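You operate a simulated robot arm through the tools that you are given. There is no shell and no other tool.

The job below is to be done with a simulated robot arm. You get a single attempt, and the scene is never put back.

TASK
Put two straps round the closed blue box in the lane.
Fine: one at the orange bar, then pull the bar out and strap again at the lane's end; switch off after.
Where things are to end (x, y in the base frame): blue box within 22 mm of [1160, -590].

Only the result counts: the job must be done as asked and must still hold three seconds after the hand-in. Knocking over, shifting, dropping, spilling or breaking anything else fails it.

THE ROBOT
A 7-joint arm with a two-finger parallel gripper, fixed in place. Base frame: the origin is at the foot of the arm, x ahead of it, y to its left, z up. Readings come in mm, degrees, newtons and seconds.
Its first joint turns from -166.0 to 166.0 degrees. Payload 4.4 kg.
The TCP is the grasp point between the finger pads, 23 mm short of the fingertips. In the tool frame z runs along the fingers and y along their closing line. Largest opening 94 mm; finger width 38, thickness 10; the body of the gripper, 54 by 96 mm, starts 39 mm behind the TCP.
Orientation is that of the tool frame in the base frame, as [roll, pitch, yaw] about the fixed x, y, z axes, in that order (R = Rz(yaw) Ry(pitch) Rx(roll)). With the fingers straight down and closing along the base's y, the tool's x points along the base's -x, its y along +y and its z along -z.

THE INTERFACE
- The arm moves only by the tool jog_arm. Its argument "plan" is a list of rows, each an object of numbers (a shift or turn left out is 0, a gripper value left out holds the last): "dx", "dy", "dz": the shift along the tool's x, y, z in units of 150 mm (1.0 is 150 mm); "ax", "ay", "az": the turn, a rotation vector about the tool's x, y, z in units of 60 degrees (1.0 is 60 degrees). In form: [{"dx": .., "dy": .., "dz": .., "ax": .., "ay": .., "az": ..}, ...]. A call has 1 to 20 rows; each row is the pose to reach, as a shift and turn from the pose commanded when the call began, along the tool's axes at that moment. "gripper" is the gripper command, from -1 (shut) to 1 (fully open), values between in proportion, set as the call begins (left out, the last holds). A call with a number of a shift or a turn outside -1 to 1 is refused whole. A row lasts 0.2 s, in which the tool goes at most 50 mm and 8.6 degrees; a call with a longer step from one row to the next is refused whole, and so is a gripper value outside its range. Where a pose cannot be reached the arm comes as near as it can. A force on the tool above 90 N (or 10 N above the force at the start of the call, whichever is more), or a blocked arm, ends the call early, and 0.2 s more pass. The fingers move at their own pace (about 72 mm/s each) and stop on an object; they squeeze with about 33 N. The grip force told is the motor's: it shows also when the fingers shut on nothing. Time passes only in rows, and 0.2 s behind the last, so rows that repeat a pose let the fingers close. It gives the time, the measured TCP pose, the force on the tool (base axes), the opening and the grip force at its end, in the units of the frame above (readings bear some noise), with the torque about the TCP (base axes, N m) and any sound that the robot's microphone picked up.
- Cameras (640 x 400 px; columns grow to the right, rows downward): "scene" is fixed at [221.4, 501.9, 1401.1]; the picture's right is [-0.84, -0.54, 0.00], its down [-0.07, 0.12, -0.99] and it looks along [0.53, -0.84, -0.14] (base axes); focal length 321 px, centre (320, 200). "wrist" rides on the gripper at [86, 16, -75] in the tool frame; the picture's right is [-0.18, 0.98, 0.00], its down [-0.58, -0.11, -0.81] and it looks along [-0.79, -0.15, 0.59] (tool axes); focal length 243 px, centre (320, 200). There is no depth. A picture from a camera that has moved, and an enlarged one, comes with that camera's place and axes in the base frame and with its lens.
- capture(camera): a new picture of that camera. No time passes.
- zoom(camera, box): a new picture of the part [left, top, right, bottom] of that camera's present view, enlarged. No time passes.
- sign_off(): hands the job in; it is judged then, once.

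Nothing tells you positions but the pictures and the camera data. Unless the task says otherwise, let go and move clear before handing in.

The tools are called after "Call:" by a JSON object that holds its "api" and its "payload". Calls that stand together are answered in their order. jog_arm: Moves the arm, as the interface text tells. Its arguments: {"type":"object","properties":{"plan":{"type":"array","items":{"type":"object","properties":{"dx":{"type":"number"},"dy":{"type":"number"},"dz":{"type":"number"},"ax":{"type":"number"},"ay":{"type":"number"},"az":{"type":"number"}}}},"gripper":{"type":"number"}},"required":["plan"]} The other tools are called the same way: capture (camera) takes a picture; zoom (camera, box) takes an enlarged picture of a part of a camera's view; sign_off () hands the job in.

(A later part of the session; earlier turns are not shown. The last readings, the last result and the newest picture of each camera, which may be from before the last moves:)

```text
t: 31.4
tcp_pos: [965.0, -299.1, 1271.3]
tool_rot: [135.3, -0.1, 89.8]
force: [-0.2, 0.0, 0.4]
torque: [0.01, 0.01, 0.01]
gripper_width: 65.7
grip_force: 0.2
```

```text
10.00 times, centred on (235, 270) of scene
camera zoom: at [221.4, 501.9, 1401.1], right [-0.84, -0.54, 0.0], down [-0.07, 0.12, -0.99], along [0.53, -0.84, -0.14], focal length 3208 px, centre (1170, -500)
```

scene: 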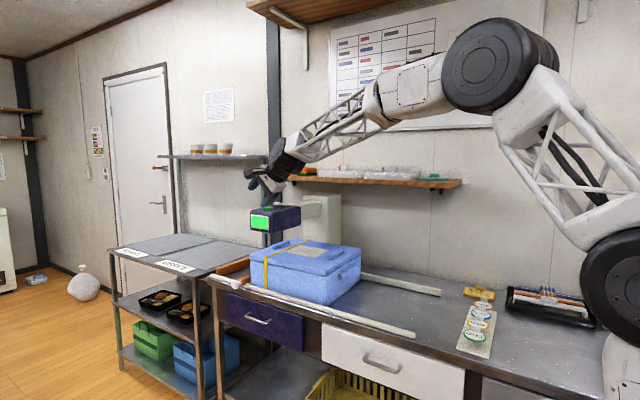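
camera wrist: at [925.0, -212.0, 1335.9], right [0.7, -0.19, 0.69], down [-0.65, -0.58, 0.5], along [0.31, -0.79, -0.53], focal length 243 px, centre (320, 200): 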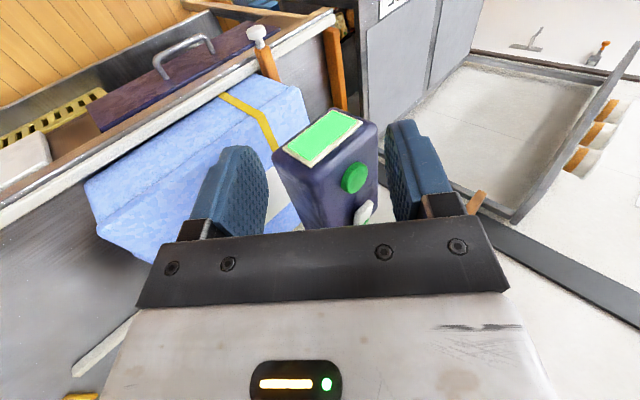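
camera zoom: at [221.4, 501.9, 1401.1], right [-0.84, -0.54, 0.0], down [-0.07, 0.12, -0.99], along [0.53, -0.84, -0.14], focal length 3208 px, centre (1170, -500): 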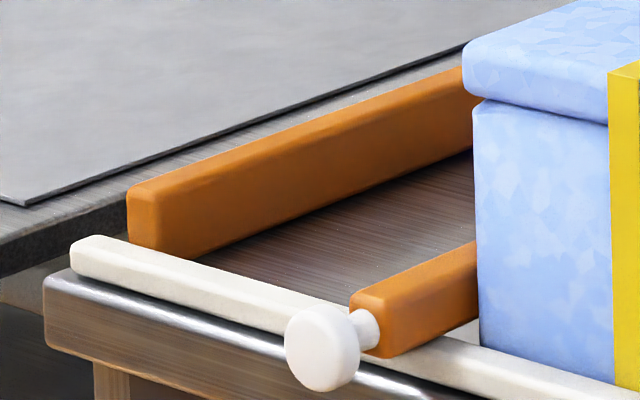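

Knob centre is about (1177, -362, 876). I'll tilt the tool to 30° below horizontal and come down in front of the table.

Call:
{"api": "jog_arm", "payload": {"plan": [{"dx": -0.033, "dy": -0.099, "dz": 0.193, "ax": -0.05}, {"dx": -0.067, "dy": -0.198, "dz": 0.386, "ax": -0.1}, {"dx": -0.1, "dy": -0.297, "dz": 0.58, "ax": -0.15}, {"dx": -0.133, "dy": -0.396, "dz": 0.773, "ax": -0.2}, {"dx": -0.167, "dy": -0.495, "dz": 0.966, "ax": -0.25}], "gripper": 0.6}}

Call:
{"api": "capture", "payload": {"camera": "wrist"}}

```text
t: 32.6
tcp_pos: [1014.4, -324.5, 1116.1]
tool_rot: [120.2, 0.0, 90.1]
force: [-0.3, 0.6, 0.7]
torque: [0.0, 0.09, 0.01]
gripper_width: 75.1
grip_force: 0.0
```

```text
taken
camera wrist: at [958.0, -237.3, 1168.4], right [0.49, -0.18, 0.85], down [-0.75, -0.58, 0.31], along [0.44, -0.79, -0.43], focal length 243 px, centre (320, 200)
```

wrist: 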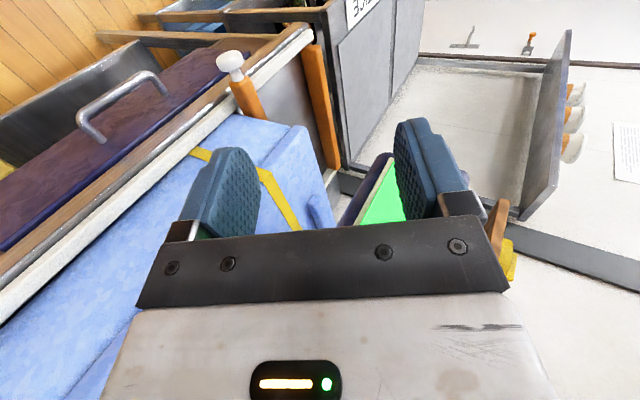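

Call:
{"api": "jog_arm", "payload": {"plan": [{"dx": -0.034, "dy": -0.167, "dz": 0.193}, {"dx": -0.068, "dy": -0.335, "dz": 0.387}, {"dx": -0.102, "dy": -0.502, "dz": 0.58}, {"dx": -0.136, "dy": -0.67, "dz": 0.774}, {"dx": -0.17, "dy": -0.837, "dz": 0.967}]}}

Call:
{"api": "capture", "payload": {"camera": "wrist"}}

Call:
{"api": "zoom", "payload": {"camera": "scene", "box": [200, 200, 360, 300]}}

```text
t: 33.8
tcp_pos: [1077.1, -350.4, 935.6]
tool_rot: [120.3, 0.1, 90.0]
force: [0.3, -0.9, 1.1]
torque: [0.0, 0.07, -0.01]
gripper_width: 75.2
grip_force: 0.1
```

```text
taken
camera wrist: at [1020.5, -263.5, 986.9], right [0.5, -0.18, 0.85], down [-0.75, -0.58, 0.31], along [0.44, -0.79, -0.43], focal length 243 px, centre (320, 200)
```

wrist: 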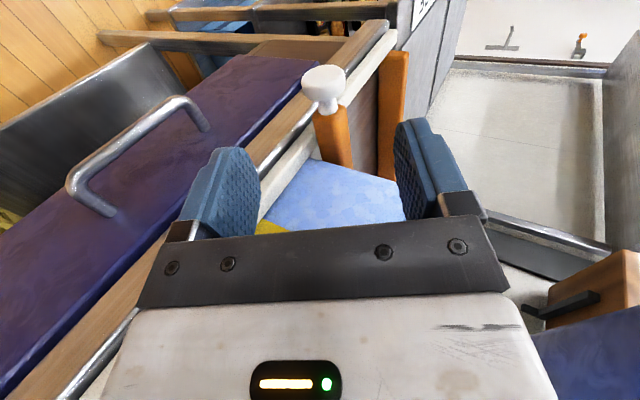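

```text
4.00 times, centred on (280, 250) of scene
camera zoom: at [221.4, 501.9, 1401.1], right [-0.84, -0.54, 0.0], down [-0.07, 0.12, -0.99], along [0.53, -0.84, -0.14], focal length 1283 px, centre (480, 0)
```

zoom: 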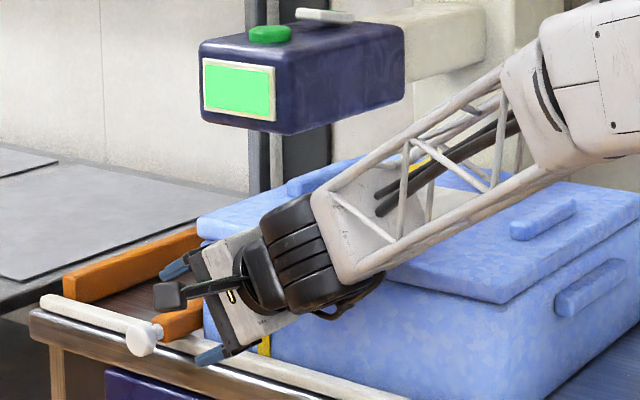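

The knob is centred between the fingers and about 112 mm ahead along the tool. I'll advance most of the way and check.

Call:
{"api": "jog_arm", "payload": {"plan": [{"dx": 0.005, "dz": 0.15}, {"dx": 0.01, "dz": 0.3}, {"dx": 0.015, "dz": 0.45}, {"dx": 0.02, "dz": 0.58}]}}

Call:
{"api": "capture", "payload": {"camera": "wrist"}}

Call:
{"api": "zoom", "payload": {"camera": "scene", "box": [200, 200, 360, 300]}}

```text
t: 34.8
tcp_pos: [1152.1, -346.0, 892.1]
tool_rot: [120.3, 0.0, 90.0]
force: [-0.6, 0.4, -0.1]
torque: [-0.01, 0.06, 0.02]
gripper_width: 75.4
grip_force: 0.1
```

```text
taken
camera wrist: at [1096.3, -260.0, 943.0], right [0.5, -0.18, 0.85], down [-0.75, -0.58, 0.31], along [0.44, -0.79, -0.43], focal length 243 px, centre (320, 200)
```

wrist: 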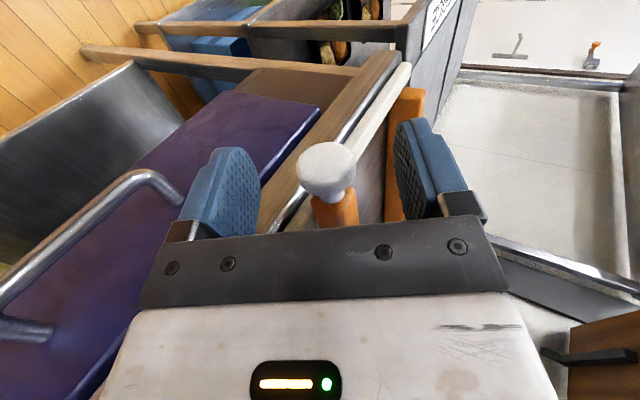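

```text
4.00 times, centred on (280, 250) of scene
camera zoom: at [221.4, 501.9, 1401.1], right [-0.84, -0.54, 0.0], down [-0.07, 0.12, -0.99], along [0.53, -0.84, -0.14], focal length 1283 px, centre (480, 0)
```

zoom: 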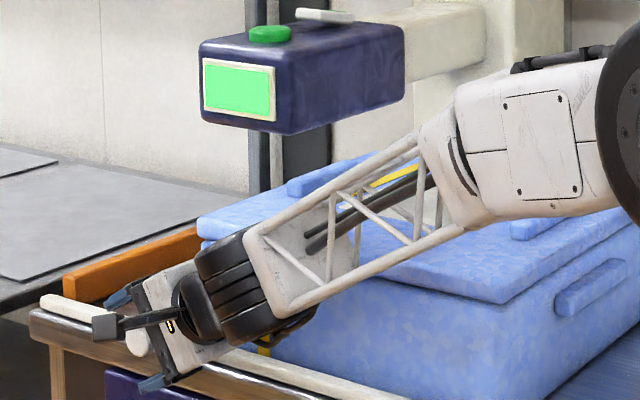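

The knob sits between the fingers. I'll advance the last 26 mm, shift slightly toward it, then close.

Call:
{"api": "jog_arm", "payload": {"plan": [{"dx": -0.025, "dz": 0.09}, {"dx": -0.053, "dz": 0.175}]}}

Call:
{"api": "capture", "payload": {"camera": "wrist"}}

```text
t: 35.4
tcp_pos: [1174.2, -354.6, 878.8]
tool_rot: [120.4, -0.1, 90.0]
force: [-0.3, 1.0, -0.5]
torque: [0.0, 0.05, -0.01]
gripper_width: 75.5
grip_force: 0.0
```

```text
taken
camera wrist: at [1118.2, -267.9, 929.8], right [0.5, -0.18, 0.85], down [-0.75, -0.58, 0.31], along [0.44, -0.79, -0.43], focal length 243 px, centre (320, 200)
```

wrist: 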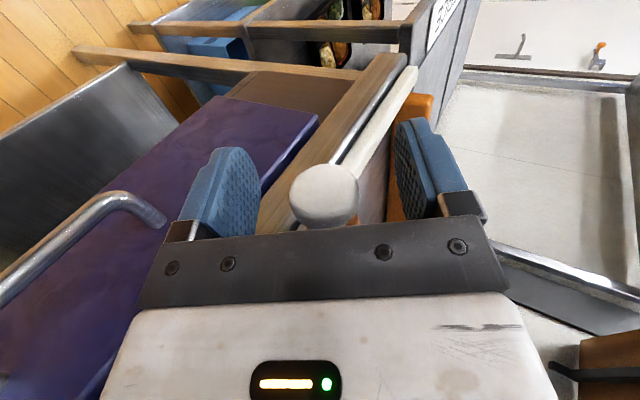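

The knob lines up with the grasp point, so I'm closing on it.

Call:
{"api": "jog_arm", "payload": {"plan": [{}, {}, {}, {}], "gripper": -1}}

Call:
{"api": "capture", "payload": {"camera": "wrist"}}

```text
t: 36.4
tcp_pos: [1174.1, -353.5, 879.7]
tool_rot: [120.2, 0.1, 89.9]
force: [17.6, -0.4, 12.1]
torque: [-0.1, -0.01, 0.11]
gripper_width: 33.1
grip_force: 44.8
```

```text
taken
camera wrist: at [1118.5, -267.7, 930.7], right [0.49, -0.18, 0.85], down [-0.75, -0.58, 0.31], along [0.44, -0.79, -0.43], focal length 243 px, centre (320, 200)
```

wrist: 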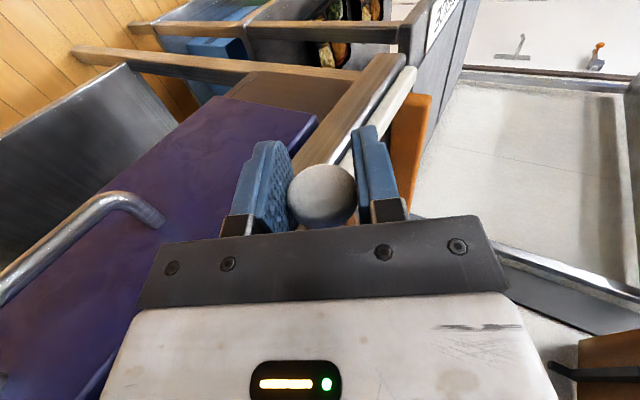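

I've gripped it at 33 mm. Now I'll pull straight out in +y, slowly at first.

Call:
{"api": "jog_arm", "payload": {"plan": [{"dx": 0.05}, {"dx": 0.1}, {"dx": 0.15}, {"dx": 0.2}]}}

Call:
{"api": "zoom", "payload": {"camera": "scene", "box": [180, 230, 280, 300]}}

```text
t: 37.4
tcp_pos: [1175.5, -324.7, 878.5]
tool_rot: [120.1, 0.1, 90.0]
force: [29.1, -1.7, 21.8]
torque: [-0.34, 0.06, -0.04]
gripper_width: 32.7
grip_force: 45.4
```

```text
5.71 times, centred on (230, 265) of scene
camera zoom: at [221.4, 501.9, 1401.1], right [-0.84, -0.54, 0.0], down [-0.07, 0.12, -0.99], along [0.53, -0.84, -0.14], focal length 1833 px, centre (834, -171)
```

zoom: 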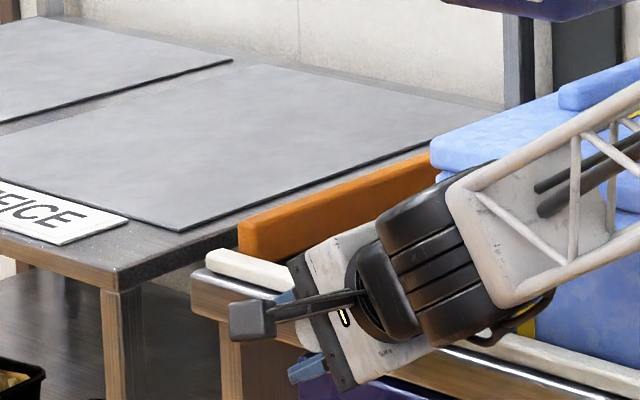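

It slides. I'm relieving the side load slightly and continuing the pull.

Call:
{"api": "jog_arm", "payload": {"plan": [{"dx": 0.06, "dy": 0.012, "dz": 0.006}, {"dx": 0.13, "dy": 0.014, "dz": 0.006}, {"dx": 0.2, "dy": 0.014, "dz": 0.006}, {"dx": 0.27, "dy": 0.014, "dz": 0.006}]}}

Call:
{"api": "capture", "payload": {"camera": "wrist"}}

Call:
{"api": "zoom", "payload": {"camera": "scene", "box": [180, 230, 280, 300]}}

```text
t: 38.4
tcp_pos: [1175.8, -283.6, 879.1]
tool_rot: [120.3, 0.1, 90.0]
force: [-14.4, -1.3, 23.9]
torque: [-0.18, -0.04, 0.06]
gripper_width: 32.9
grip_force: 44.5
```

```text
taken
camera wrist: at [1119.4, -196.6, 930.3], right [0.5, -0.18, 0.85], down [-0.75, -0.58, 0.31], along [0.44, -0.79, -0.43], focal length 243 px, centre (320, 200)
```

wrist: 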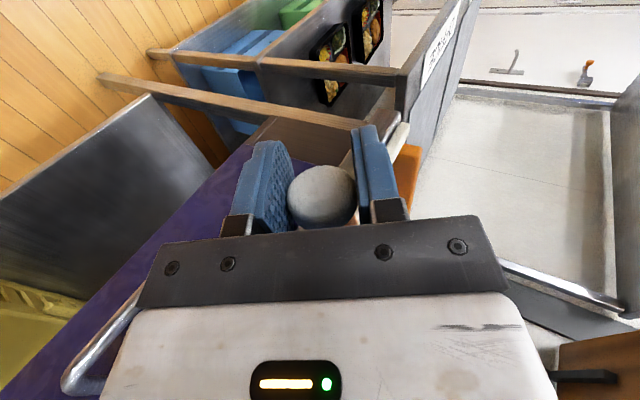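

```text
5.71 times, centred on (230, 265) of scene
camera zoom: at [221.4, 501.9, 1401.1], right [-0.84, -0.54, 0.0], down [-0.07, 0.12, -0.99], along [0.53, -0.84, -0.14], focal length 1833 px, centre (834, -171)
```

zoom: 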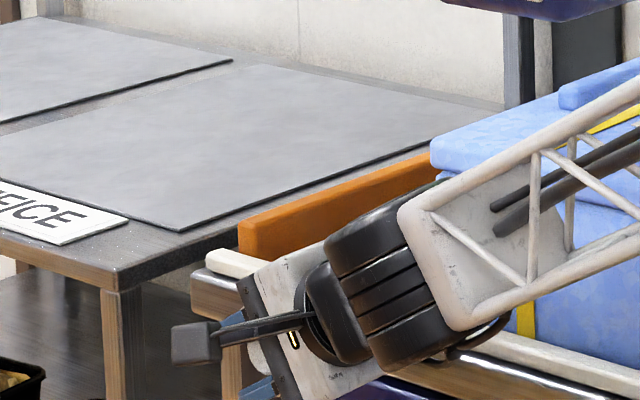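

Call:
{"api": "jog_arm", "payload": {"plan": [{"dx": 0.06, "dy": 0.003, "dz": -0.008}, {"dx": 0.12, "dy": 0.004, "dz": -0.009}, {"dx": 0.18, "dy": 0.004, "dz": -0.009}, {"dx": 0.24, "dy": 0.004, "dz": -0.009}, {"dx": 0.3, "dy": 0.004, "dz": -0.009}]}}

Call:
{"api": "capture", "payload": {"camera": "wrist"}}

Call:
{"api": "zoom", "payload": {"camera": "scene", "box": [180, 230, 280, 300]}}

```text
t: 39.6
tcp_pos: [1173.9, -238.9, 880.8]
tool_rot: [120.4, 0.0, 90.1]
force: [-0.1, -1.2, 0.6]
torque: [0.0, -0.02, 0.01]
gripper_width: 0.1
grip_force: 42.3
```

```text
taken
camera wrist: at [1119.0, -151.8, 930.5], right [0.5, -0.18, 0.85], down [-0.75, -0.58, 0.31], along [0.44, -0.79, -0.43], focal length 243 px, centre (320, 200)
```

wrist: 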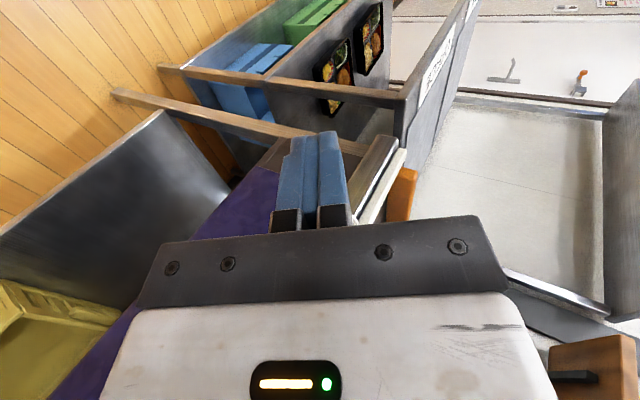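

```text
5.71 times, centred on (230, 265) of scene
camera zoom: at [221.4, 501.9, 1401.1], right [-0.84, -0.54, 0.0], down [-0.07, 0.12, -0.99], along [0.53, -0.84, -0.14], focal length 1833 px, centre (834, -171)
```

zoom: 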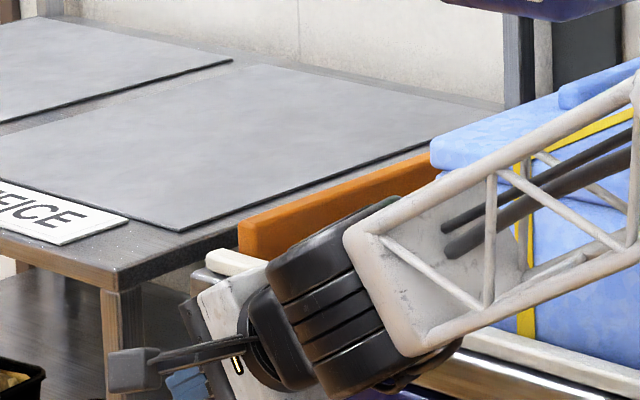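

The fingers slipped off the knob, so it probably hit its end stop. I'll back away and check where the bar is.

Call:
{"api": "jog_arm", "payload": {"plan": [{"dx": 0.15}, {"dx": 0.2, "dz": -0.25}, {"dx": 0.2, "dz": -0.5}, {"dx": 0.2, "dz": -0.75}, {"dx": 0.2, "dz": -1.0}]}}

Call:
{"api": "capture", "payload": {"camera": "wrist"}}

Call:
{"api": "zoom", "payload": {"camera": "scene", "box": [180, 230, 280, 300]}}

```text
t: 40.8
tcp_pos: [1045.7, -208.8, 954.9]
tool_rot: [120.4, 0.0, 90.0]
force: [-0.9, 0.2, -0.6]
torque: [-0.02, -0.01, 0.04]
gripper_width: 0.0
grip_force: 43.1
```

```text
taken
camera wrist: at [989.1, -121.9, 1007.0], right [0.5, -0.18, 0.85], down [-0.75, -0.58, 0.31], along [0.43, -0.79, -0.43], focal length 243 px, centre (320, 200)
```

wrist: 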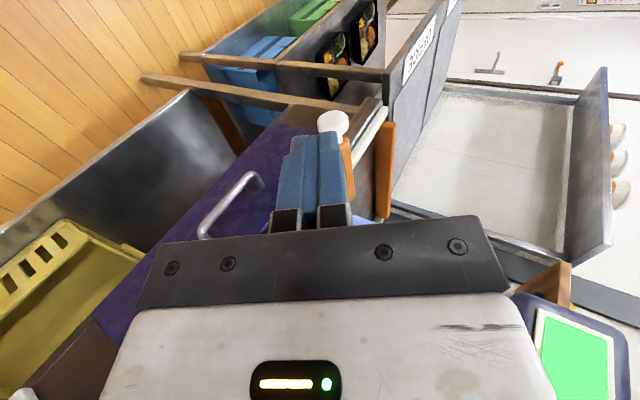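

```text
5.71 times, centred on (230, 265) of scene
camera zoom: at [221.4, 501.9, 1401.1], right [-0.84, -0.54, 0.0], down [-0.07, 0.12, -0.99], along [0.53, -0.84, -0.14], focal length 1833 px, centre (834, -171)
```

zoom: 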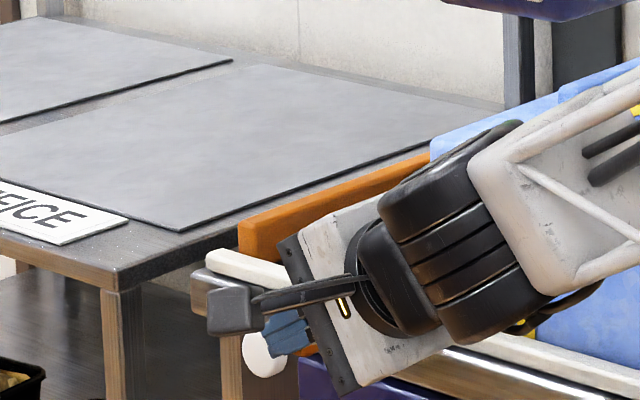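

The bar has slid out by about 73 mm. I'll move up and look from above to see whether it clears the lane.

Call:
{"api": "jog_arm", "payload": {"plan": [{"dx": 0.1, "dy": 0.1, "dz": -0.25}, {"dx": 0.1, "dy": 0.2, "dz": -0.5}, {"dx": 0.1, "dy": 0.3, "dz": -0.75}, {"dx": 0.1, "dy": 0.4, "dz": -1.0}]}}

Call:
{"api": "capture", "payload": {"camera": "wrist"}}

Call:
{"api": "zoom", "payload": {"camera": "scene", "box": [180, 230, 280, 300]}}

```text
t: 41.8
tcp_pos: [946.7, -193.0, 1082.9]
tool_rot: [120.5, 0.0, 90.1]
force: [0.2, -0.5, -0.2]
torque: [-0.01, -0.09, 0.01]
gripper_width: 0.2
grip_force: 43.0
```

```text
taken
camera wrist: at [890.5, -106.6, 1133.2], right [0.5, -0.18, 0.85], down [-0.75, -0.58, 0.31], along [0.43, -0.79, -0.43], focal length 243 px, centre (320, 200)
```

wrist: 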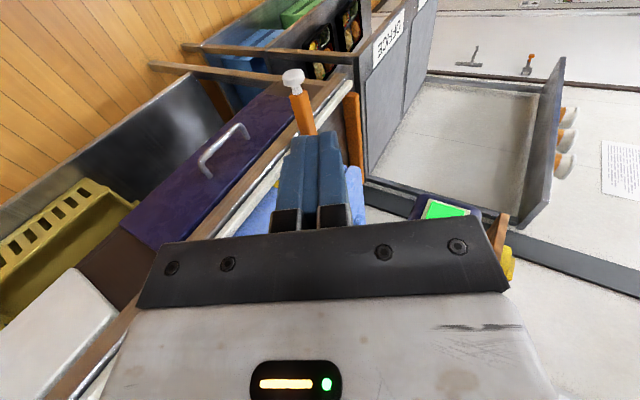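

```text
5.71 times, centred on (230, 265) of scene
camera zoom: at [221.4, 501.9, 1401.1], right [-0.84, -0.54, 0.0], down [-0.07, 0.12, -0.99], along [0.53, -0.84, -0.14], focal length 1833 px, centre (834, -171)
```

zoom: 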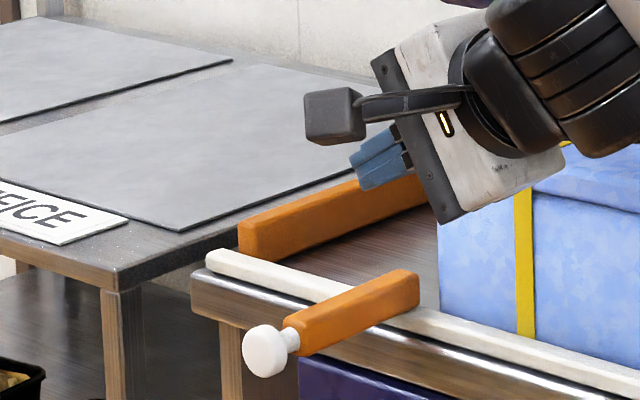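

The bar tip now sits about at the rail, only just clear of the box's side. I'll grip the knob again and pull a bit more, to be sure it's out to its stop.

Call:
{"api": "jog_arm", "payload": {"plan": [{"dx": -0.147, "dy": -0.105, "dz": 0.25}, {"dx": -0.293, "dy": -0.21, "dz": 0.5}, {"dx": -0.44, "dy": -0.315, "dz": 0.75}, {"dx": -0.587, "dy": -0.42, "dz": 1.0}], "gripper": 0.4}}

Call:
{"api": "capture", "payload": {"camera": "wrist"}}

```text
t: 42.8
tcp_pos: [1043.9, -281.3, 954.2]
tool_rot: [120.4, 0.0, 90.0]
force: [0.5, 0.1, 0.7]
torque: [0.05, 0.06, 0.01]
gripper_width: 65.9
grip_force: 0.2
```

```text
taken
camera wrist: at [988.3, -195.1, 1005.6], right [0.5, -0.18, 0.85], down [-0.75, -0.58, 0.31], along [0.44, -0.79, -0.43], focal length 243 px, centre (320, 200)
```

wrist: 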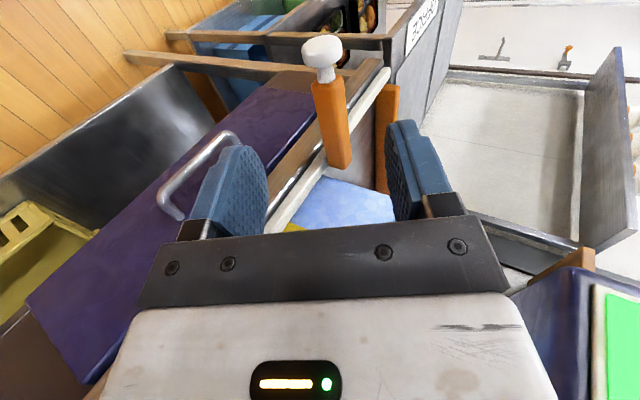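

Call:
{"api": "jog_arm", "payload": {"plan": [{"dz": 0.25}, {"dz": 0.5}, {"dz": 0.75}, {"dz": 0.9}, {"dz": 1.0}]}}

Call:
{"api": "capture", "payload": {"camera": "wrist"}}

```text
t: 44.0
tcp_pos: [1173.6, -280.4, 876.5]
tool_rot: [120.3, 0.1, 90.0]
force: [-0.6, 0.0, 0.1]
torque: [-0.03, 0.01, -0.02]
gripper_width: 65.7
grip_force: 0.1
```

```text
taken
camera wrist: at [1117.4, -194.4, 928.7], right [0.5, -0.18, 0.85], down [-0.75, -0.58, 0.31], along [0.44, -0.79, -0.43], focal length 243 px, centre (320, 200)
```

wrist: 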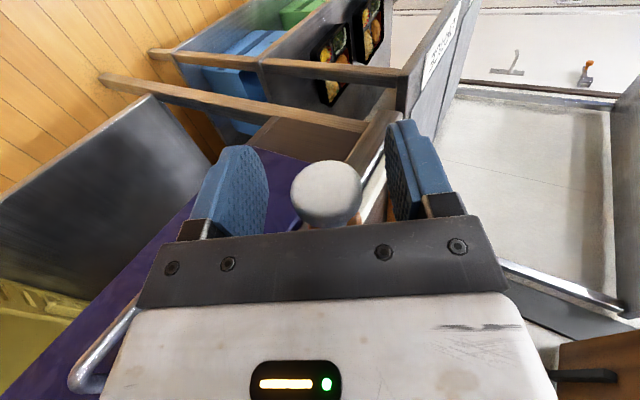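

Call:
{"api": "jog_arm", "payload": {"plan": [{"dy": 0.015}, {"dy": 0.015}, {"dy": 0.015}, {"dy": 0.015}], "gripper": -1}}

Call:
{"api": "jog_arm", "payload": {"plan": [{"dx": 0.02}, {"dx": 0.04}, {"dx": 0.06}, {"dx": 0.08}]}}

Call:
{"api": "capture", "payload": {"camera": "wrist"}}

```text
t: 45.0
tcp_pos: [1174.9, -281.0, 879.3]
tool_rot: [120.4, -0.1, 90.1]
force: [13.1, -1.0, 0.2]
torque: [0.01, -0.08, 0.06]
gripper_width: 32.8
grip_force: 44.5
```

```text
t: 46.0
tcp_pos: [1174.7, -269.8, 879.9]
tool_rot: [120.4, 0.0, 89.8]
force: [-1.6, -31.4, 3.6]
torque: [-0.03, -0.01, 0.02]
gripper_width: 33.1
grip_force: 45.2
```

```text
taken
camera wrist: at [1118.1, -184.2, 931.1], right [0.5, -0.18, 0.85], down [-0.75, -0.58, 0.31], along [0.43, -0.79, -0.43], focal length 243 px, centre (320, 200)
```

wrist: 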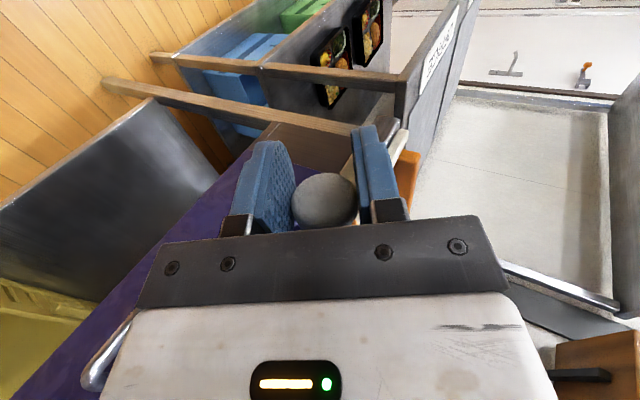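

It's hard against the outward stop (31 N with no travel), so the bar is fully out. I'll release and back away.

Call:
{"api": "jog_arm", "payload": {"plan": [{}, {}, {"dz": -0.2}, {"dz": -0.5}, {"dz": -0.8}, {"dz": -1.0}], "gripper": 0.5}}

Call:
{"api": "jog_arm", "payload": {"plan": [{"dy": 0.1, "dz": -0.25}, {"dy": 0.25, "dz": -0.5}, {"dy": 0.45, "dz": -0.75}, {"dy": 0.65, "dz": -1.0}, {"dy": 0.95, "dz": -1.0}], "gripper": -1}}

Call:
{"api": "zoom", "payload": {"camera": "scene", "box": [180, 200, 340, 300]}}

Call:
{"api": "capture", "payload": {"camera": "wrist"}}

```text
t: 47.4
tcp_pos: [1045.4, -269.7, 954.6]
tool_rot: [120.4, -0.1, 90.1]
force: [-0.1, -0.8, -0.5]
torque: [0.0, -0.03, 0.03]
gripper_width: 70.9
grip_force: 0.0
```

```text
t: 48.6
tcp_pos: [987.9, -269.5, 1152.6]
tool_rot: [120.4, 0.1, 90.1]
force: [-0.1, 0.4, -1.1]
torque: [-0.02, 0.0, -0.01]
gripper_width: 0.2
grip_force: 33.2
```

```text
4.00 times, centred on (260, 250) of scene
camera zoom: at [221.4, 501.9, 1401.1], right [-0.84, -0.54, 0.0], down [-0.07, 0.12, -0.99], along [0.53, -0.84, -0.14], focal length 1283 px, centre (560, 0)
```

zoom: 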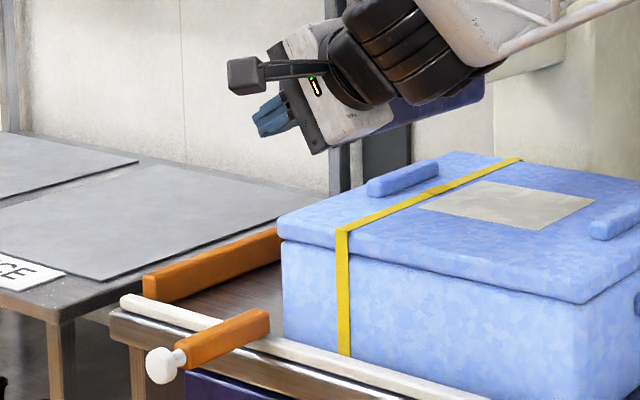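

```text
taken
camera wrist: at [931.7, -183.4, 1204.1], right [0.5, -0.18, 0.85], down [-0.75, -0.58, 0.31], along [0.43, -0.79, -0.43], focal length 243 px, centre (320, 200)
```

wrist: 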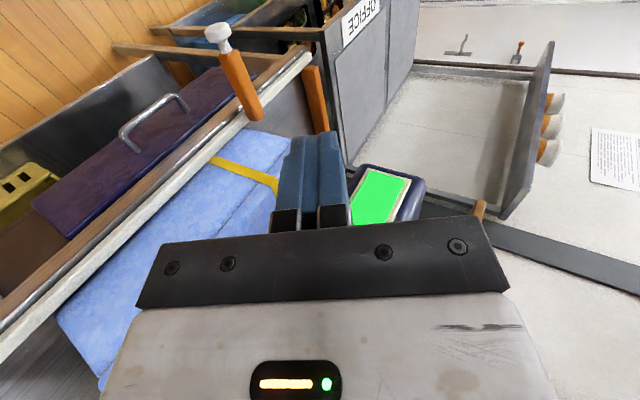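

The bar is fully out, with its tip at the rail. Now I'll return to behind the box for the second push, unrolling the gripper on the way and staying high.

Call:
{"api": "jog_arm", "payload": {"plan": [{"dy": 0.035, "dz": -0.16, "az": -0.125}, {"dy": 0.07, "dz": -0.32, "az": -0.25}, {"dy": 0.105, "dz": -0.48, "az": -0.375}, {"dy": 0.14, "dz": -0.65, "az": -0.5}, {"dy": 0.175, "dz": -0.81, "az": -0.625}, {"dy": 0.21, "dz": -0.97, "az": -0.75}]}}

Call:
{"api": "jog_arm", "payload": {"plan": [{"az": -0.125}, {"az": -0.25}, {"az": -0.375}, {"az": -0.5}, {"az": -0.625}, {"az": -0.75}]}}

```text
t: 50.0
tcp_pos: [878.4, -269.2, 1253.7]
tool_rot: [129.8, 37.6, 116.9]
force: [-0.5, -0.2, -0.8]
torque: [0.06, -0.02, 0.01]
gripper_width: 0.0
grip_force: 33.2
```

```text
t: 51.4
tcp_pos: [878.6, -270.4, 1255.1]
tool_rot: [-179.7, 59.7, -179.8]
force: [0.0, -1.6, 0.9]
torque: [0.01, -0.01, 0.0]
gripper_width: 0.0
grip_force: 33.9
```

Call:
{"api": "jog_arm", "payload": {"plan": [{"dx": 0.053, "dy": -0.179, "dz": -0.091, "ay": 0.083}, {"dx": 0.105, "dy": -0.358, "dz": -0.182, "ay": 0.167}, {"dx": 0.158, "dy": -0.536, "dz": -0.273, "ay": 0.25}, {"dx": 0.21, "dy": -0.715, "dz": -0.364, "ay": 0.328}]}}

Call:
{"api": "jog_arm", "payload": {"plan": [{"dx": 0.081, "dy": -0.179, "dz": -0.068}, {"dx": 0.161, "dy": -0.358, "dz": -0.135}, {"dx": 0.242, "dy": -0.536, "dz": -0.203}, {"dx": 0.322, "dy": -0.715, "dz": -0.27}], "gripper": 0.7}}

Call:
{"api": "jog_arm", "payload": {"plan": [{"dx": 0.081, "dy": -0.179, "dz": -0.068}, {"dx": 0.161, "dy": -0.358, "dz": -0.135}, {"dx": 0.242, "dy": -0.536, "dz": -0.203}, {"dx": 0.322, "dy": -0.715, "dz": -0.27}]}}

```text
t: 52.4
tcp_pos: [815.3, -377.5, 1254.5]
tool_rot: [-180.0, 39.8, 180.0]
force: [0.0, -0.5, -0.1]
torque: [-0.01, -0.02, 0.02]
gripper_width: 0.0
grip_force: 33.3
```

```text
t: 53.4
tcp_pos: [751.5, -484.4, 1255.0]
tool_rot: [180.0, 40.0, 180.0]
force: [-0.9, 0.5, 0.4]
torque: [0.02, -0.02, 0.05]
gripper_width: 79.9
grip_force: 0.0
```

```text
t: 54.4
tcp_pos: [689.1, -591.2, 1255.2]
tool_rot: [180.0, 40.0, -180.0]
force: [0.0, -0.1, -1.1]
torque: [0.0, 0.01, 0.01]
gripper_width: 80.0
grip_force: 0.0
```

Call:
{"api": "jog_arm", "payload": {"plan": [{"dx": 0.166, "dz": 0.198}, {"dx": 0.332, "dz": 0.396}, {"dx": 0.498, "dz": 0.594}, {"dx": 0.664, "dz": 0.792}]}}

Call:
{"api": "jog_arm", "payload": {"plan": [{"dx": 0.166, "dz": 0.198}, {"dx": 0.332, "dz": 0.396}, {"dx": 0.498, "dz": 0.594}, {"dx": 0.658, "dz": 0.784}]}}

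Call:
{"api": "capture", "payload": {"camera": "wrist"}}

Call:
{"api": "zoom", "payload": {"camera": "scene", "box": [200, 180, 440, 340]}}

```text
t: 55.4
tcp_pos: [688.9, -591.9, 1100.3]
tool_rot: [-179.9, 40.1, -179.9]
force: [0.7, -0.2, 1.0]
torque: [-0.01, 0.0, -0.01]
gripper_width: 79.6
grip_force: 0.1
```

```text
t: 56.4
tcp_pos: [690.6, -590.8, 947.8]
tool_rot: [-179.9, 40.1, -180.0]
force: [0.3, 0.5, 0.5]
torque: [0.0, 0.04, 0.01]
gripper_width: 80.0
grip_force: 0.0
```

```text
taken
camera wrist: at [576.1, -575.4, 948.3], right [0.14, 0.98, 0.12], down [-0.07, -0.11, 0.99], along [0.99, -0.15, 0.06], focal length 243 px, centre (320, 200)
```

wrist: 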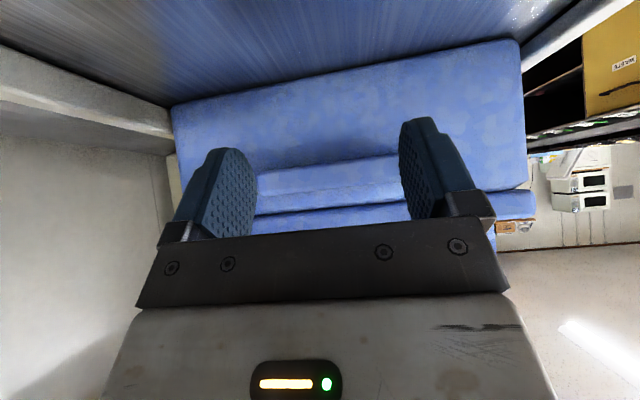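

```text
2.50 times, centred on (320, 260) of scene
camera zoom: at [221.4, 501.9, 1401.1], right [-0.84, -0.54, 0.0], down [-0.07, 0.12, -0.99], along [0.53, -0.84, -0.14], focal length 802 px, centre (320, 50)
```

zoom: 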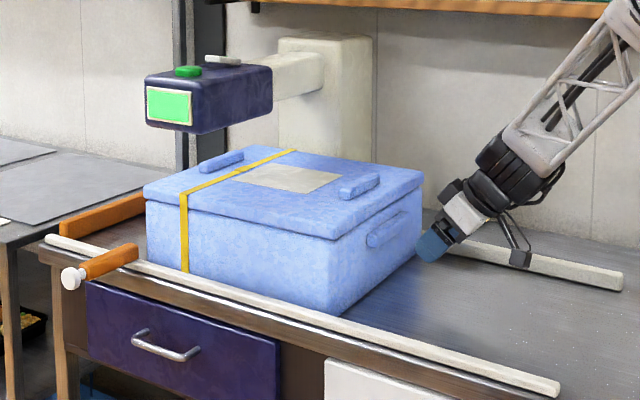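

The box is square and the bar is clear of it. I'm pushing forward to the lane end.

Call:
{"api": "jog_arm", "payload": {"plan": [{"dx": -0.128, "dz": 0.107}, {"dx": -0.255, "dz": 0.214}, {"dx": -0.357, "dz": 0.3}, {"dx": -0.46, "dz": 0.386}, {"dx": -0.562, "dz": 0.472}, {"dx": -0.664, "dz": 0.557}, {"dx": -0.766, "dz": 0.643}]}}

Call:
{"api": "capture", "payload": {"camera": "wrist"}}

Call:
{"api": "zoom", "payload": {"camera": "scene", "box": [180, 180, 420, 340]}}

```text
t: 58.0
tcp_pos: [839.9, -591.5, 947.6]
tool_rot: [180.0, 40.0, 179.9]
force: [0.1, -0.1, 0.2]
torque: [0.01, -0.05, 0.01]
gripper_width: 79.7
grip_force: 0.1
```

```text
taken
camera wrist: at [725.2, -574.6, 947.4], right [0.14, 0.98, 0.12], down [-0.07, -0.11, 0.99], along [0.99, -0.15, 0.06], focal length 243 px, centre (320, 200)
```

wrist: 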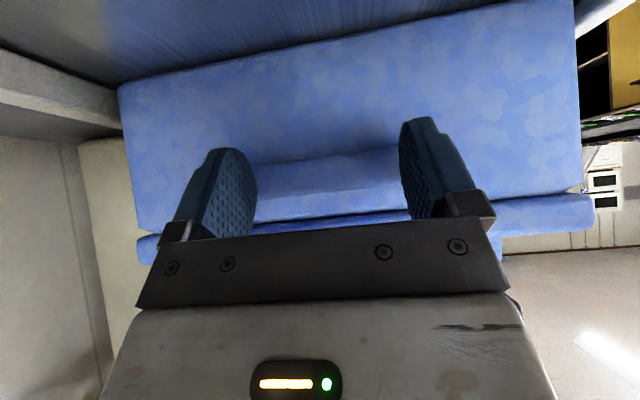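

```text
2.50 times, centred on (300, 260) of scene
camera zoom: at [221.4, 501.9, 1401.1], right [-0.84, -0.54, 0.0], down [-0.07, 0.12, -0.99], along [0.53, -0.84, -0.14], focal length 802 px, centre (370, 50)
```

zoom: 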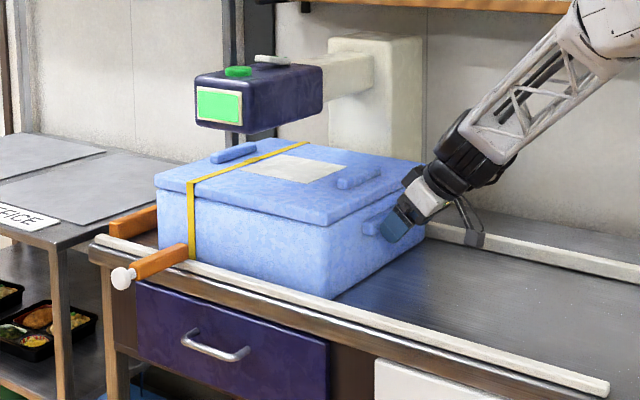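

It's passing the bar cleanly. Continuing.

Call:
{"api": "jog_arm", "payload": {"plan": [{"dx": -0.092, "dz": 0.077}, {"dx": -0.184, "dz": 0.154}, {"dx": -0.266, "dz": 0.223}, {"dx": -0.337, "dz": 0.283}]}}

Call:
{"api": "zoom", "payload": {"camera": "scene", "box": [180, 180, 420, 340]}}

Call:
{"api": "zoom", "payload": {"camera": "scene", "box": [200, 230, 280, 290]}}

```text
t: 59.0
tcp_pos: [905.5, -590.9, 945.6]
tool_rot: [180.0, 40.0, -180.0]
force: [-1.5, -0.9, -0.2]
torque: [-0.02, 0.01, 0.01]
gripper_width: 80.0
grip_force: 0.3
```

```text
2.50 times, centred on (300, 260) of scene
camera zoom: at [221.4, 501.9, 1401.1], right [-0.84, -0.54, 0.0], down [-0.07, 0.12, -0.99], along [0.53, -0.84, -0.14], focal length 802 px, centre (370, 50)
```

zoom: 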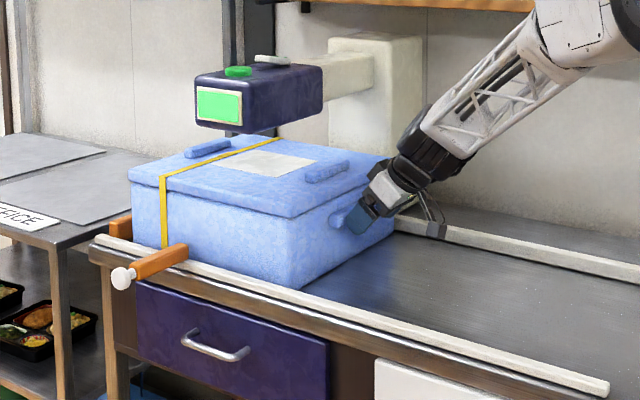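

```text
6.67 times, centred on (240, 260) of scene
camera zoom: at [221.4, 501.9, 1401.1], right [-0.84, -0.54, 0.0], down [-0.07, 0.12, -0.99], along [0.53, -0.84, -0.14], focal length 2139 px, centre (853, -200)
```

zoom: 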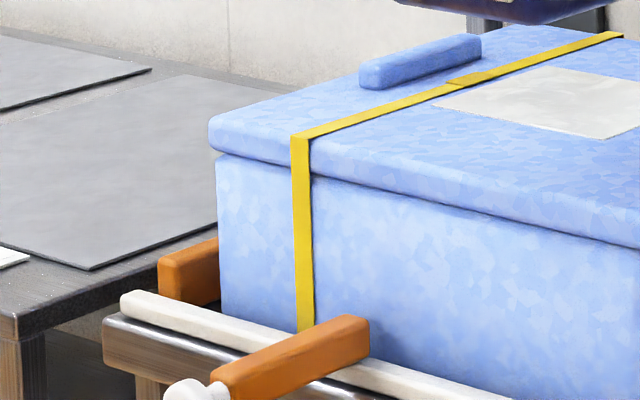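

Nearly at the end stop. I'll creep in 3 mm steps until contact.

Call:
{"api": "jog_arm", "payload": {"plan": [{"dx": -0.0153, "dz": 0.0129}, {"dx": -0.0306, "dz": 0.0257}, {"dx": -0.046, "dz": 0.0386}, {"dx": -0.0613, "dz": 0.0514}, {"dx": -0.0766, "dz": 0.0643}, {"dx": -0.0919, "dz": 0.0772}, {"dx": -0.107, "dz": 0.09}]}}

Call:
{"api": "capture", "payload": {"camera": "wrist"}}

Call:
{"api": "zoom", "payload": {"camera": "scene", "box": [200, 230, 280, 290]}}

```text
t: 60.6
tcp_pos: [926.2, -591.7, 946.5]
tool_rot: [179.9, 40.0, 180.0]
force: [-2.0, -0.2, 0.7]
torque: [-0.04, -0.04, -0.13]
gripper_width: 80.0
grip_force: 0.5
```

```text
taken
camera wrist: at [811.8, -574.8, 947.6], right [0.14, 0.98, 0.12], down [-0.07, -0.11, 0.99], along [0.99, -0.15, 0.06], focal length 243 px, centre (320, 200)
```

wrist: 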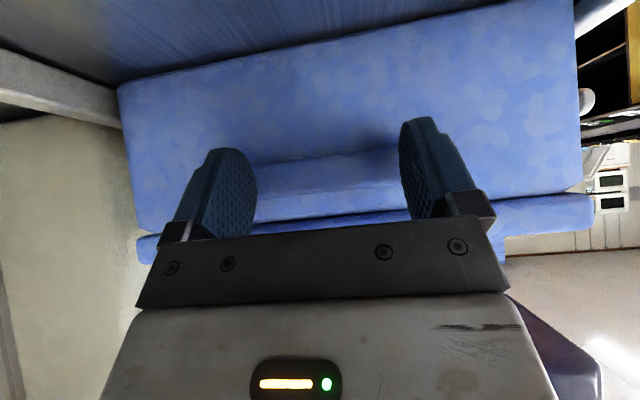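

```text
6.67 times, centred on (240, 260) of scene
camera zoom: at [221.4, 501.9, 1401.1], right [-0.84, -0.54, 0.0], down [-0.07, 0.12, -0.99], along [0.53, -0.84, -0.14], focal length 2139 px, centre (853, -200)
```

zoom: 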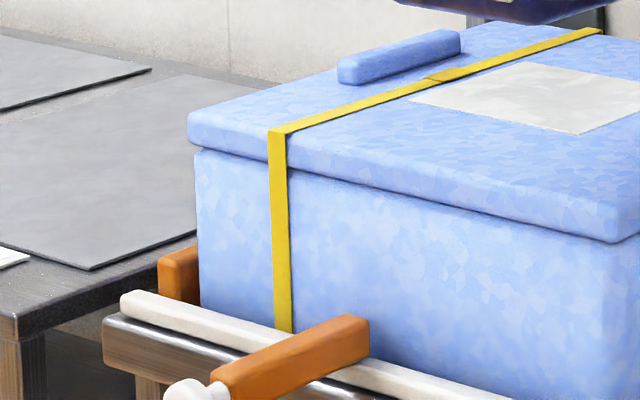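

Call:
{"api": "jog_arm", "payload": {"plan": [{"dx": -0.0153, "dz": 0.0129}, {"dx": -0.0306, "dz": 0.0257}, {"dx": -0.046, "dz": 0.0386}, {"dx": -0.0613, "dz": 0.0514}, {"dx": -0.0766, "dz": 0.0643}, {"dx": -0.0919, "dz": 0.0772}, {"dx": -0.107, "dz": 0.09}]}}

Call:
{"api": "zoom", "payload": {"camera": "scene", "box": [200, 230, 280, 290]}}

```text
t: 61.4
tcp_pos: [929.6, -592.5, 945.3]
tool_rot: [179.9, 39.8, 180.0]
force: [-29.9, 3.6, 7.7]
torque: [-0.13, -0.05, 0.2]
gripper_width: 79.8
grip_force: 0.5
stopped in row 3: the force on the tool passed its limit at 104 N (the readings are from after the stop); the commanded pose is now the measured one
```

```text
6.67 times, centred on (240, 260) of scene
camera zoom: at [221.4, 501.9, 1401.1], right [-0.84, -0.54, 0.0], down [-0.07, 0.12, -0.99], along [0.53, -0.84, -0.14], focal length 2139 px, centre (853, -200)
```

zoom: 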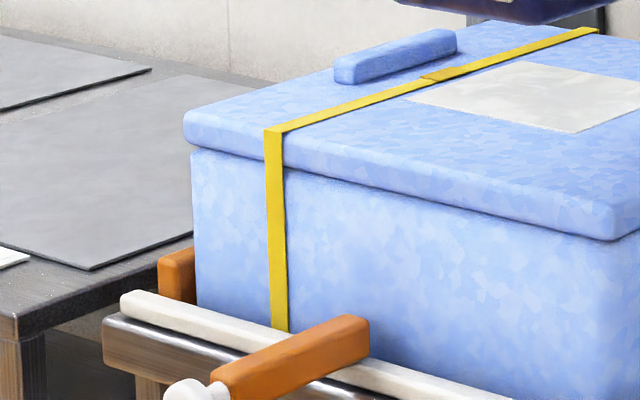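

The box is against the end stop. I'll back off and check its pose.

Call:
{"api": "jog_arm", "payload": {"plan": [{"dx": 0.05, "dz": -0.042}, {"dx": 0.2, "dz": -0.168}, {"dx": 0.36, "dz": -0.302}, {"dx": 0.56, "dz": -0.47}]}}

Call:
{"api": "capture", "payload": {"camera": "wrist"}}

Call:
{"api": "zoom", "payload": {"camera": "scene", "box": [180, 180, 420, 340]}}

```text
t: 62.4
tcp_pos: [821.7, -591.8, 943.4]
tool_rot: [179.9, 39.7, 179.8]
force: [-0.1, 0.0, -0.7]
torque: [0.03, 0.0, -0.04]
gripper_width: 80.1
grip_force: 0.2
```

```text
taken
camera wrist: at [706.8, -575.3, 945.1], right [0.14, 0.98, 0.12], down [-0.07, -0.11, 0.99], along [0.99, -0.15, 0.05], focal length 243 px, centre (320, 200)
```

wrist: 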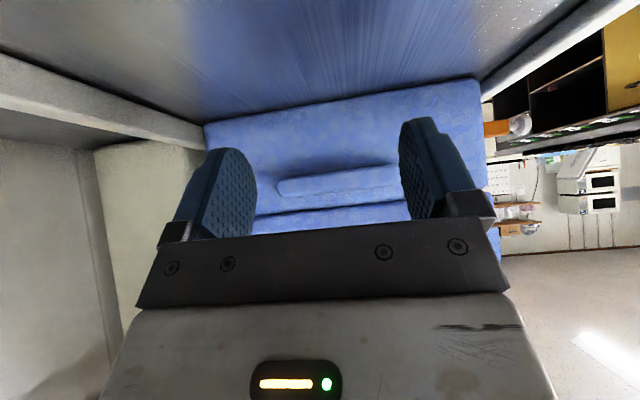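

```text
2.50 times, centred on (300, 260) of scene
camera zoom: at [221.4, 501.9, 1401.1], right [-0.84, -0.54, 0.0], down [-0.07, 0.12, -0.99], along [0.53, -0.84, -0.14], focal length 802 px, centre (370, 50)
```

zoom: 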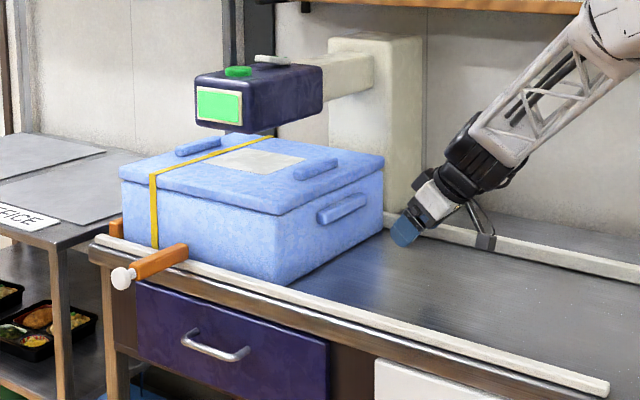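

The box is square at the lane end. For the second strap I'll close the fingers, rise, and go back above the button.

Call:
{"api": "jog_arm", "payload": {"plan": [{"dx": -0.172, "dz": -0.204}, {"dx": -0.343, "dz": -0.408}, {"dx": -0.515, "dz": -0.613}, {"dx": -0.686, "dz": -0.817}], "gripper": -1}}

Call:
{"api": "jog_arm", "payload": {"plan": [{"dx": -0.172, "dz": -0.204}, {"dx": -0.343, "dz": -0.408}, {"dx": -0.515, "dz": -0.613}, {"dx": -0.686, "dz": -0.817}]}}

Call:
{"api": "jog_arm", "payload": {"plan": [{"dx": -0.156, "dy": 0.119, "dz": 0.131}, {"dx": -0.312, "dy": 0.238, "dz": 0.262}, {"dx": -0.467, "dy": 0.358, "dz": 0.393}, {"dx": -0.623, "dy": 0.477, "dz": 0.523}]}}

```text
t: 63.4
tcp_pos: [821.3, -593.5, 1104.6]
tool_rot: [179.8, 39.8, 179.9]
force: [0.0, 0.5, -0.8]
torque: [-0.01, -0.02, -0.02]
gripper_width: 0.0
grip_force: 33.7
```

```text
t: 64.3
tcp_pos: [823.0, -593.3, 1265.1]
tool_rot: [179.8, 39.7, 179.9]
force: [-0.5, -0.5, -0.3]
torque: [-0.01, -0.02, 0.0]
gripper_width: 0.0
grip_force: 33.0
```

```text
t: 65.3
tcp_pos: [945.1, -523.3, 1265.2]
tool_rot: [179.8, 39.8, 179.9]
force: [-0.9, -0.4, 0.2]
torque: [-0.02, 0.0, -0.01]
gripper_width: 0.0
grip_force: 32.8
```

Call:
{"api": "jog_arm", "payload": {"plan": [{"dx": -0.154, "dy": 0.125, "dz": 0.136}, {"dx": -0.308, "dy": 0.25, "dz": 0.272}, {"dx": -0.461, "dy": 0.375, "dz": 0.407}, {"dx": -0.615, "dy": 0.5, "dz": 0.543}]}}

Call:
{"api": "zoom", "payload": {"camera": "scene", "box": [230, 160, 330, 240]}}

Call:
{"api": "capture", "payload": {"camera": "wrist"}}

```text
t: 66.3
tcp_pos: [1068.5, -446.3, 1262.6]
tool_rot: [179.9, 39.7, 179.9]
force: [-0.1, 0.2, 0.9]
torque: [0.02, 0.02, 0.0]
gripper_width: 0.0
grip_force: 33.1
```

```text
5.00 times, centred on (280, 200) of scene
camera zoom: at [221.4, 501.9, 1401.1], right [-0.84, -0.54, 0.0], down [-0.07, 0.12, -0.99], along [0.53, -0.84, -0.14], focal length 1604 px, centre (520, 200)
```

zoom: 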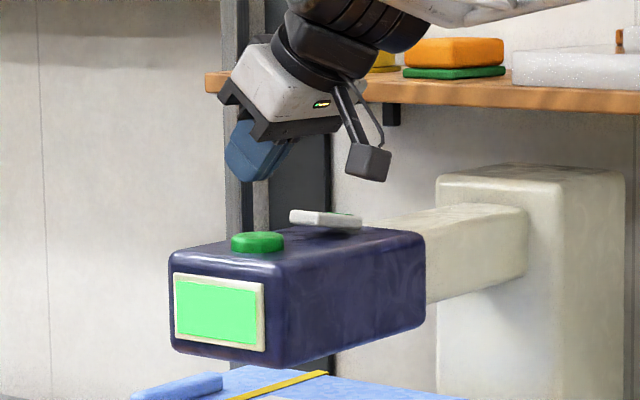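

```text
taken
camera wrist: at [954.0, -430.2, 1264.5], right [0.14, 0.98, 0.12], down [-0.07, -0.11, 0.99], along [0.99, -0.15, 0.05], focal length 243 px, centre (320, 200)
```

wrist: 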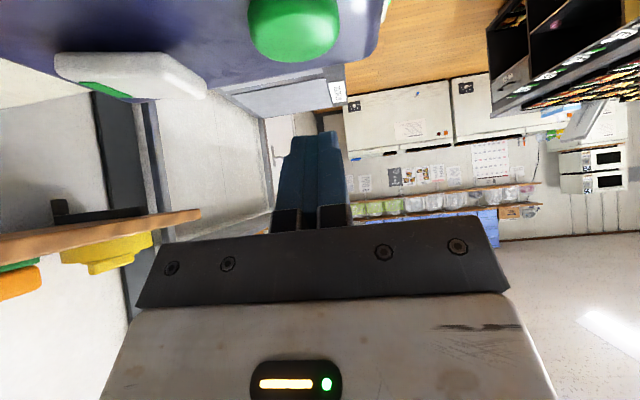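

Call:
{"api": "jog_arm", "payload": {"plan": [{"dx": 0.086, "dz": 0.102}, {"dx": 0.146, "dz": 0.174}, {"dx": 0.163, "dz": 0.194}, {"dx": 0.176, "dz": 0.21}, {"dx": 0.189, "dz": 0.225}]}}

Call:
{"api": "zoom", "payload": {"camera": "scene", "box": [230, 160, 330, 240]}}

```text
t: 67.5
tcp_pos: [1068.0, -445.9, 1219.7]
tool_rot: [179.9, 39.9, 179.9]
force: [1.8, 0.1, 13.3]
torque: [-0.01, -0.07, 0.01]
gripper_width: 0.0
grip_force: 33.3
heard: click
```

```text
5.00 times, centred on (280, 200) of scene
camera zoom: at [221.4, 501.9, 1401.1], right [-0.84, -0.54, 0.0], down [-0.07, 0.12, -0.99], along [0.53, -0.84, -0.14], focal length 1604 px, centre (520, 200)
```

zoom: 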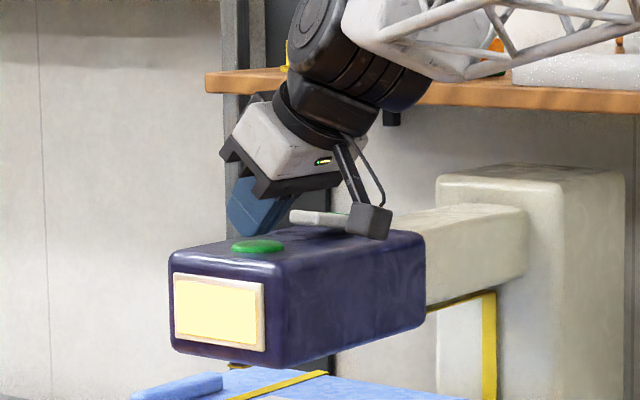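

The machine is cycling again. I'll lift off and wait.

Call:
{"api": "jog_arm", "payload": {"plan": [{"dx": -0.1, "dz": -0.12}, {"dx": -0.215, "dz": -0.256}, {"dx": -0.215, "dz": -0.256}, {"dx": -0.215, "dz": -0.256}, {"dx": -0.215, "dz": -0.256}, {"dx": -0.215, "dz": -0.256}, {"dx": -0.215, "dz": -0.256}, {"dx": -0.215, "dz": -0.256}, {"dx": -0.215, "dz": -0.256}, {"dx": -0.215, "dz": -0.256}, {"dx": -0.215, "dz": -0.256}, {"dx": -0.215, "dz": -0.256}, {"dx": -0.215, "dz": -0.256}, {"dx": -0.215, "dz": -0.256}, {"dx": -0.215, "dz": -0.256}, {"dx": -0.215, "dz": -0.256}, {"dx": -0.215, "dz": -0.256}]}}

Call:
{"api": "zoom", "payload": {"camera": "scene", "box": [180, 180, 420, 340]}}

Call:
{"api": "capture", "payload": {"camera": "wrist"}}

```text
t: 71.2
tcp_pos: [1068.1, -446.1, 1265.7]
tool_rot: [179.9, 39.8, 180.0]
force: [0.0, 0.2, 0.7]
torque: [0.0, 0.0, 0.01]
gripper_width: 0.1
grip_force: 33.3
```

```text
2.50 times, centred on (300, 260) of scene
camera zoom: at [221.4, 501.9, 1401.1], right [-0.84, -0.54, 0.0], down [-0.07, 0.12, -0.99], along [0.53, -0.84, -0.14], focal length 802 px, centre (370, 50)
```

zoom: 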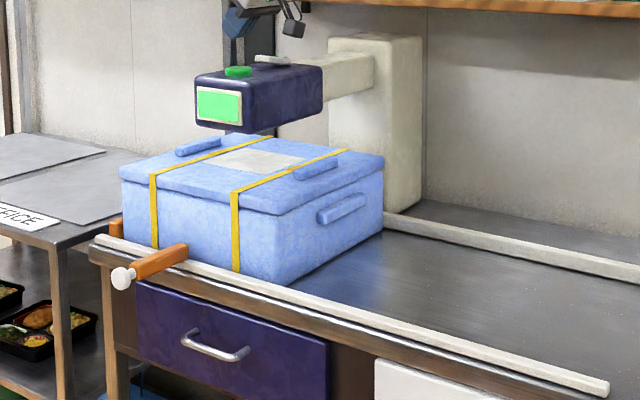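

```text
taken
camera wrist: at [953.7, -429.7, 1268.5], right [0.14, 0.98, 0.12], down [-0.07, -0.11, 0.99], along [0.99, -0.15, 0.05], focal length 243 px, centre (320, 200)
```

wrist: 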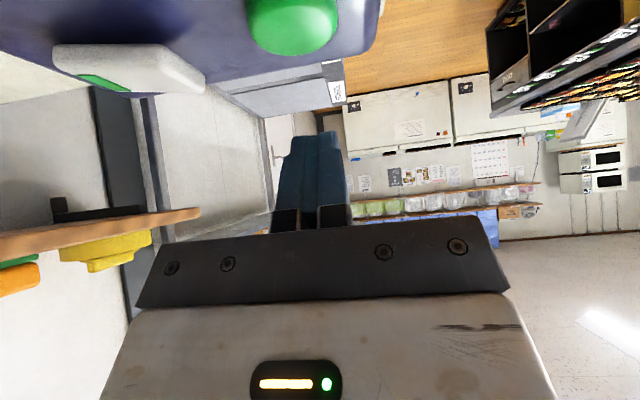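

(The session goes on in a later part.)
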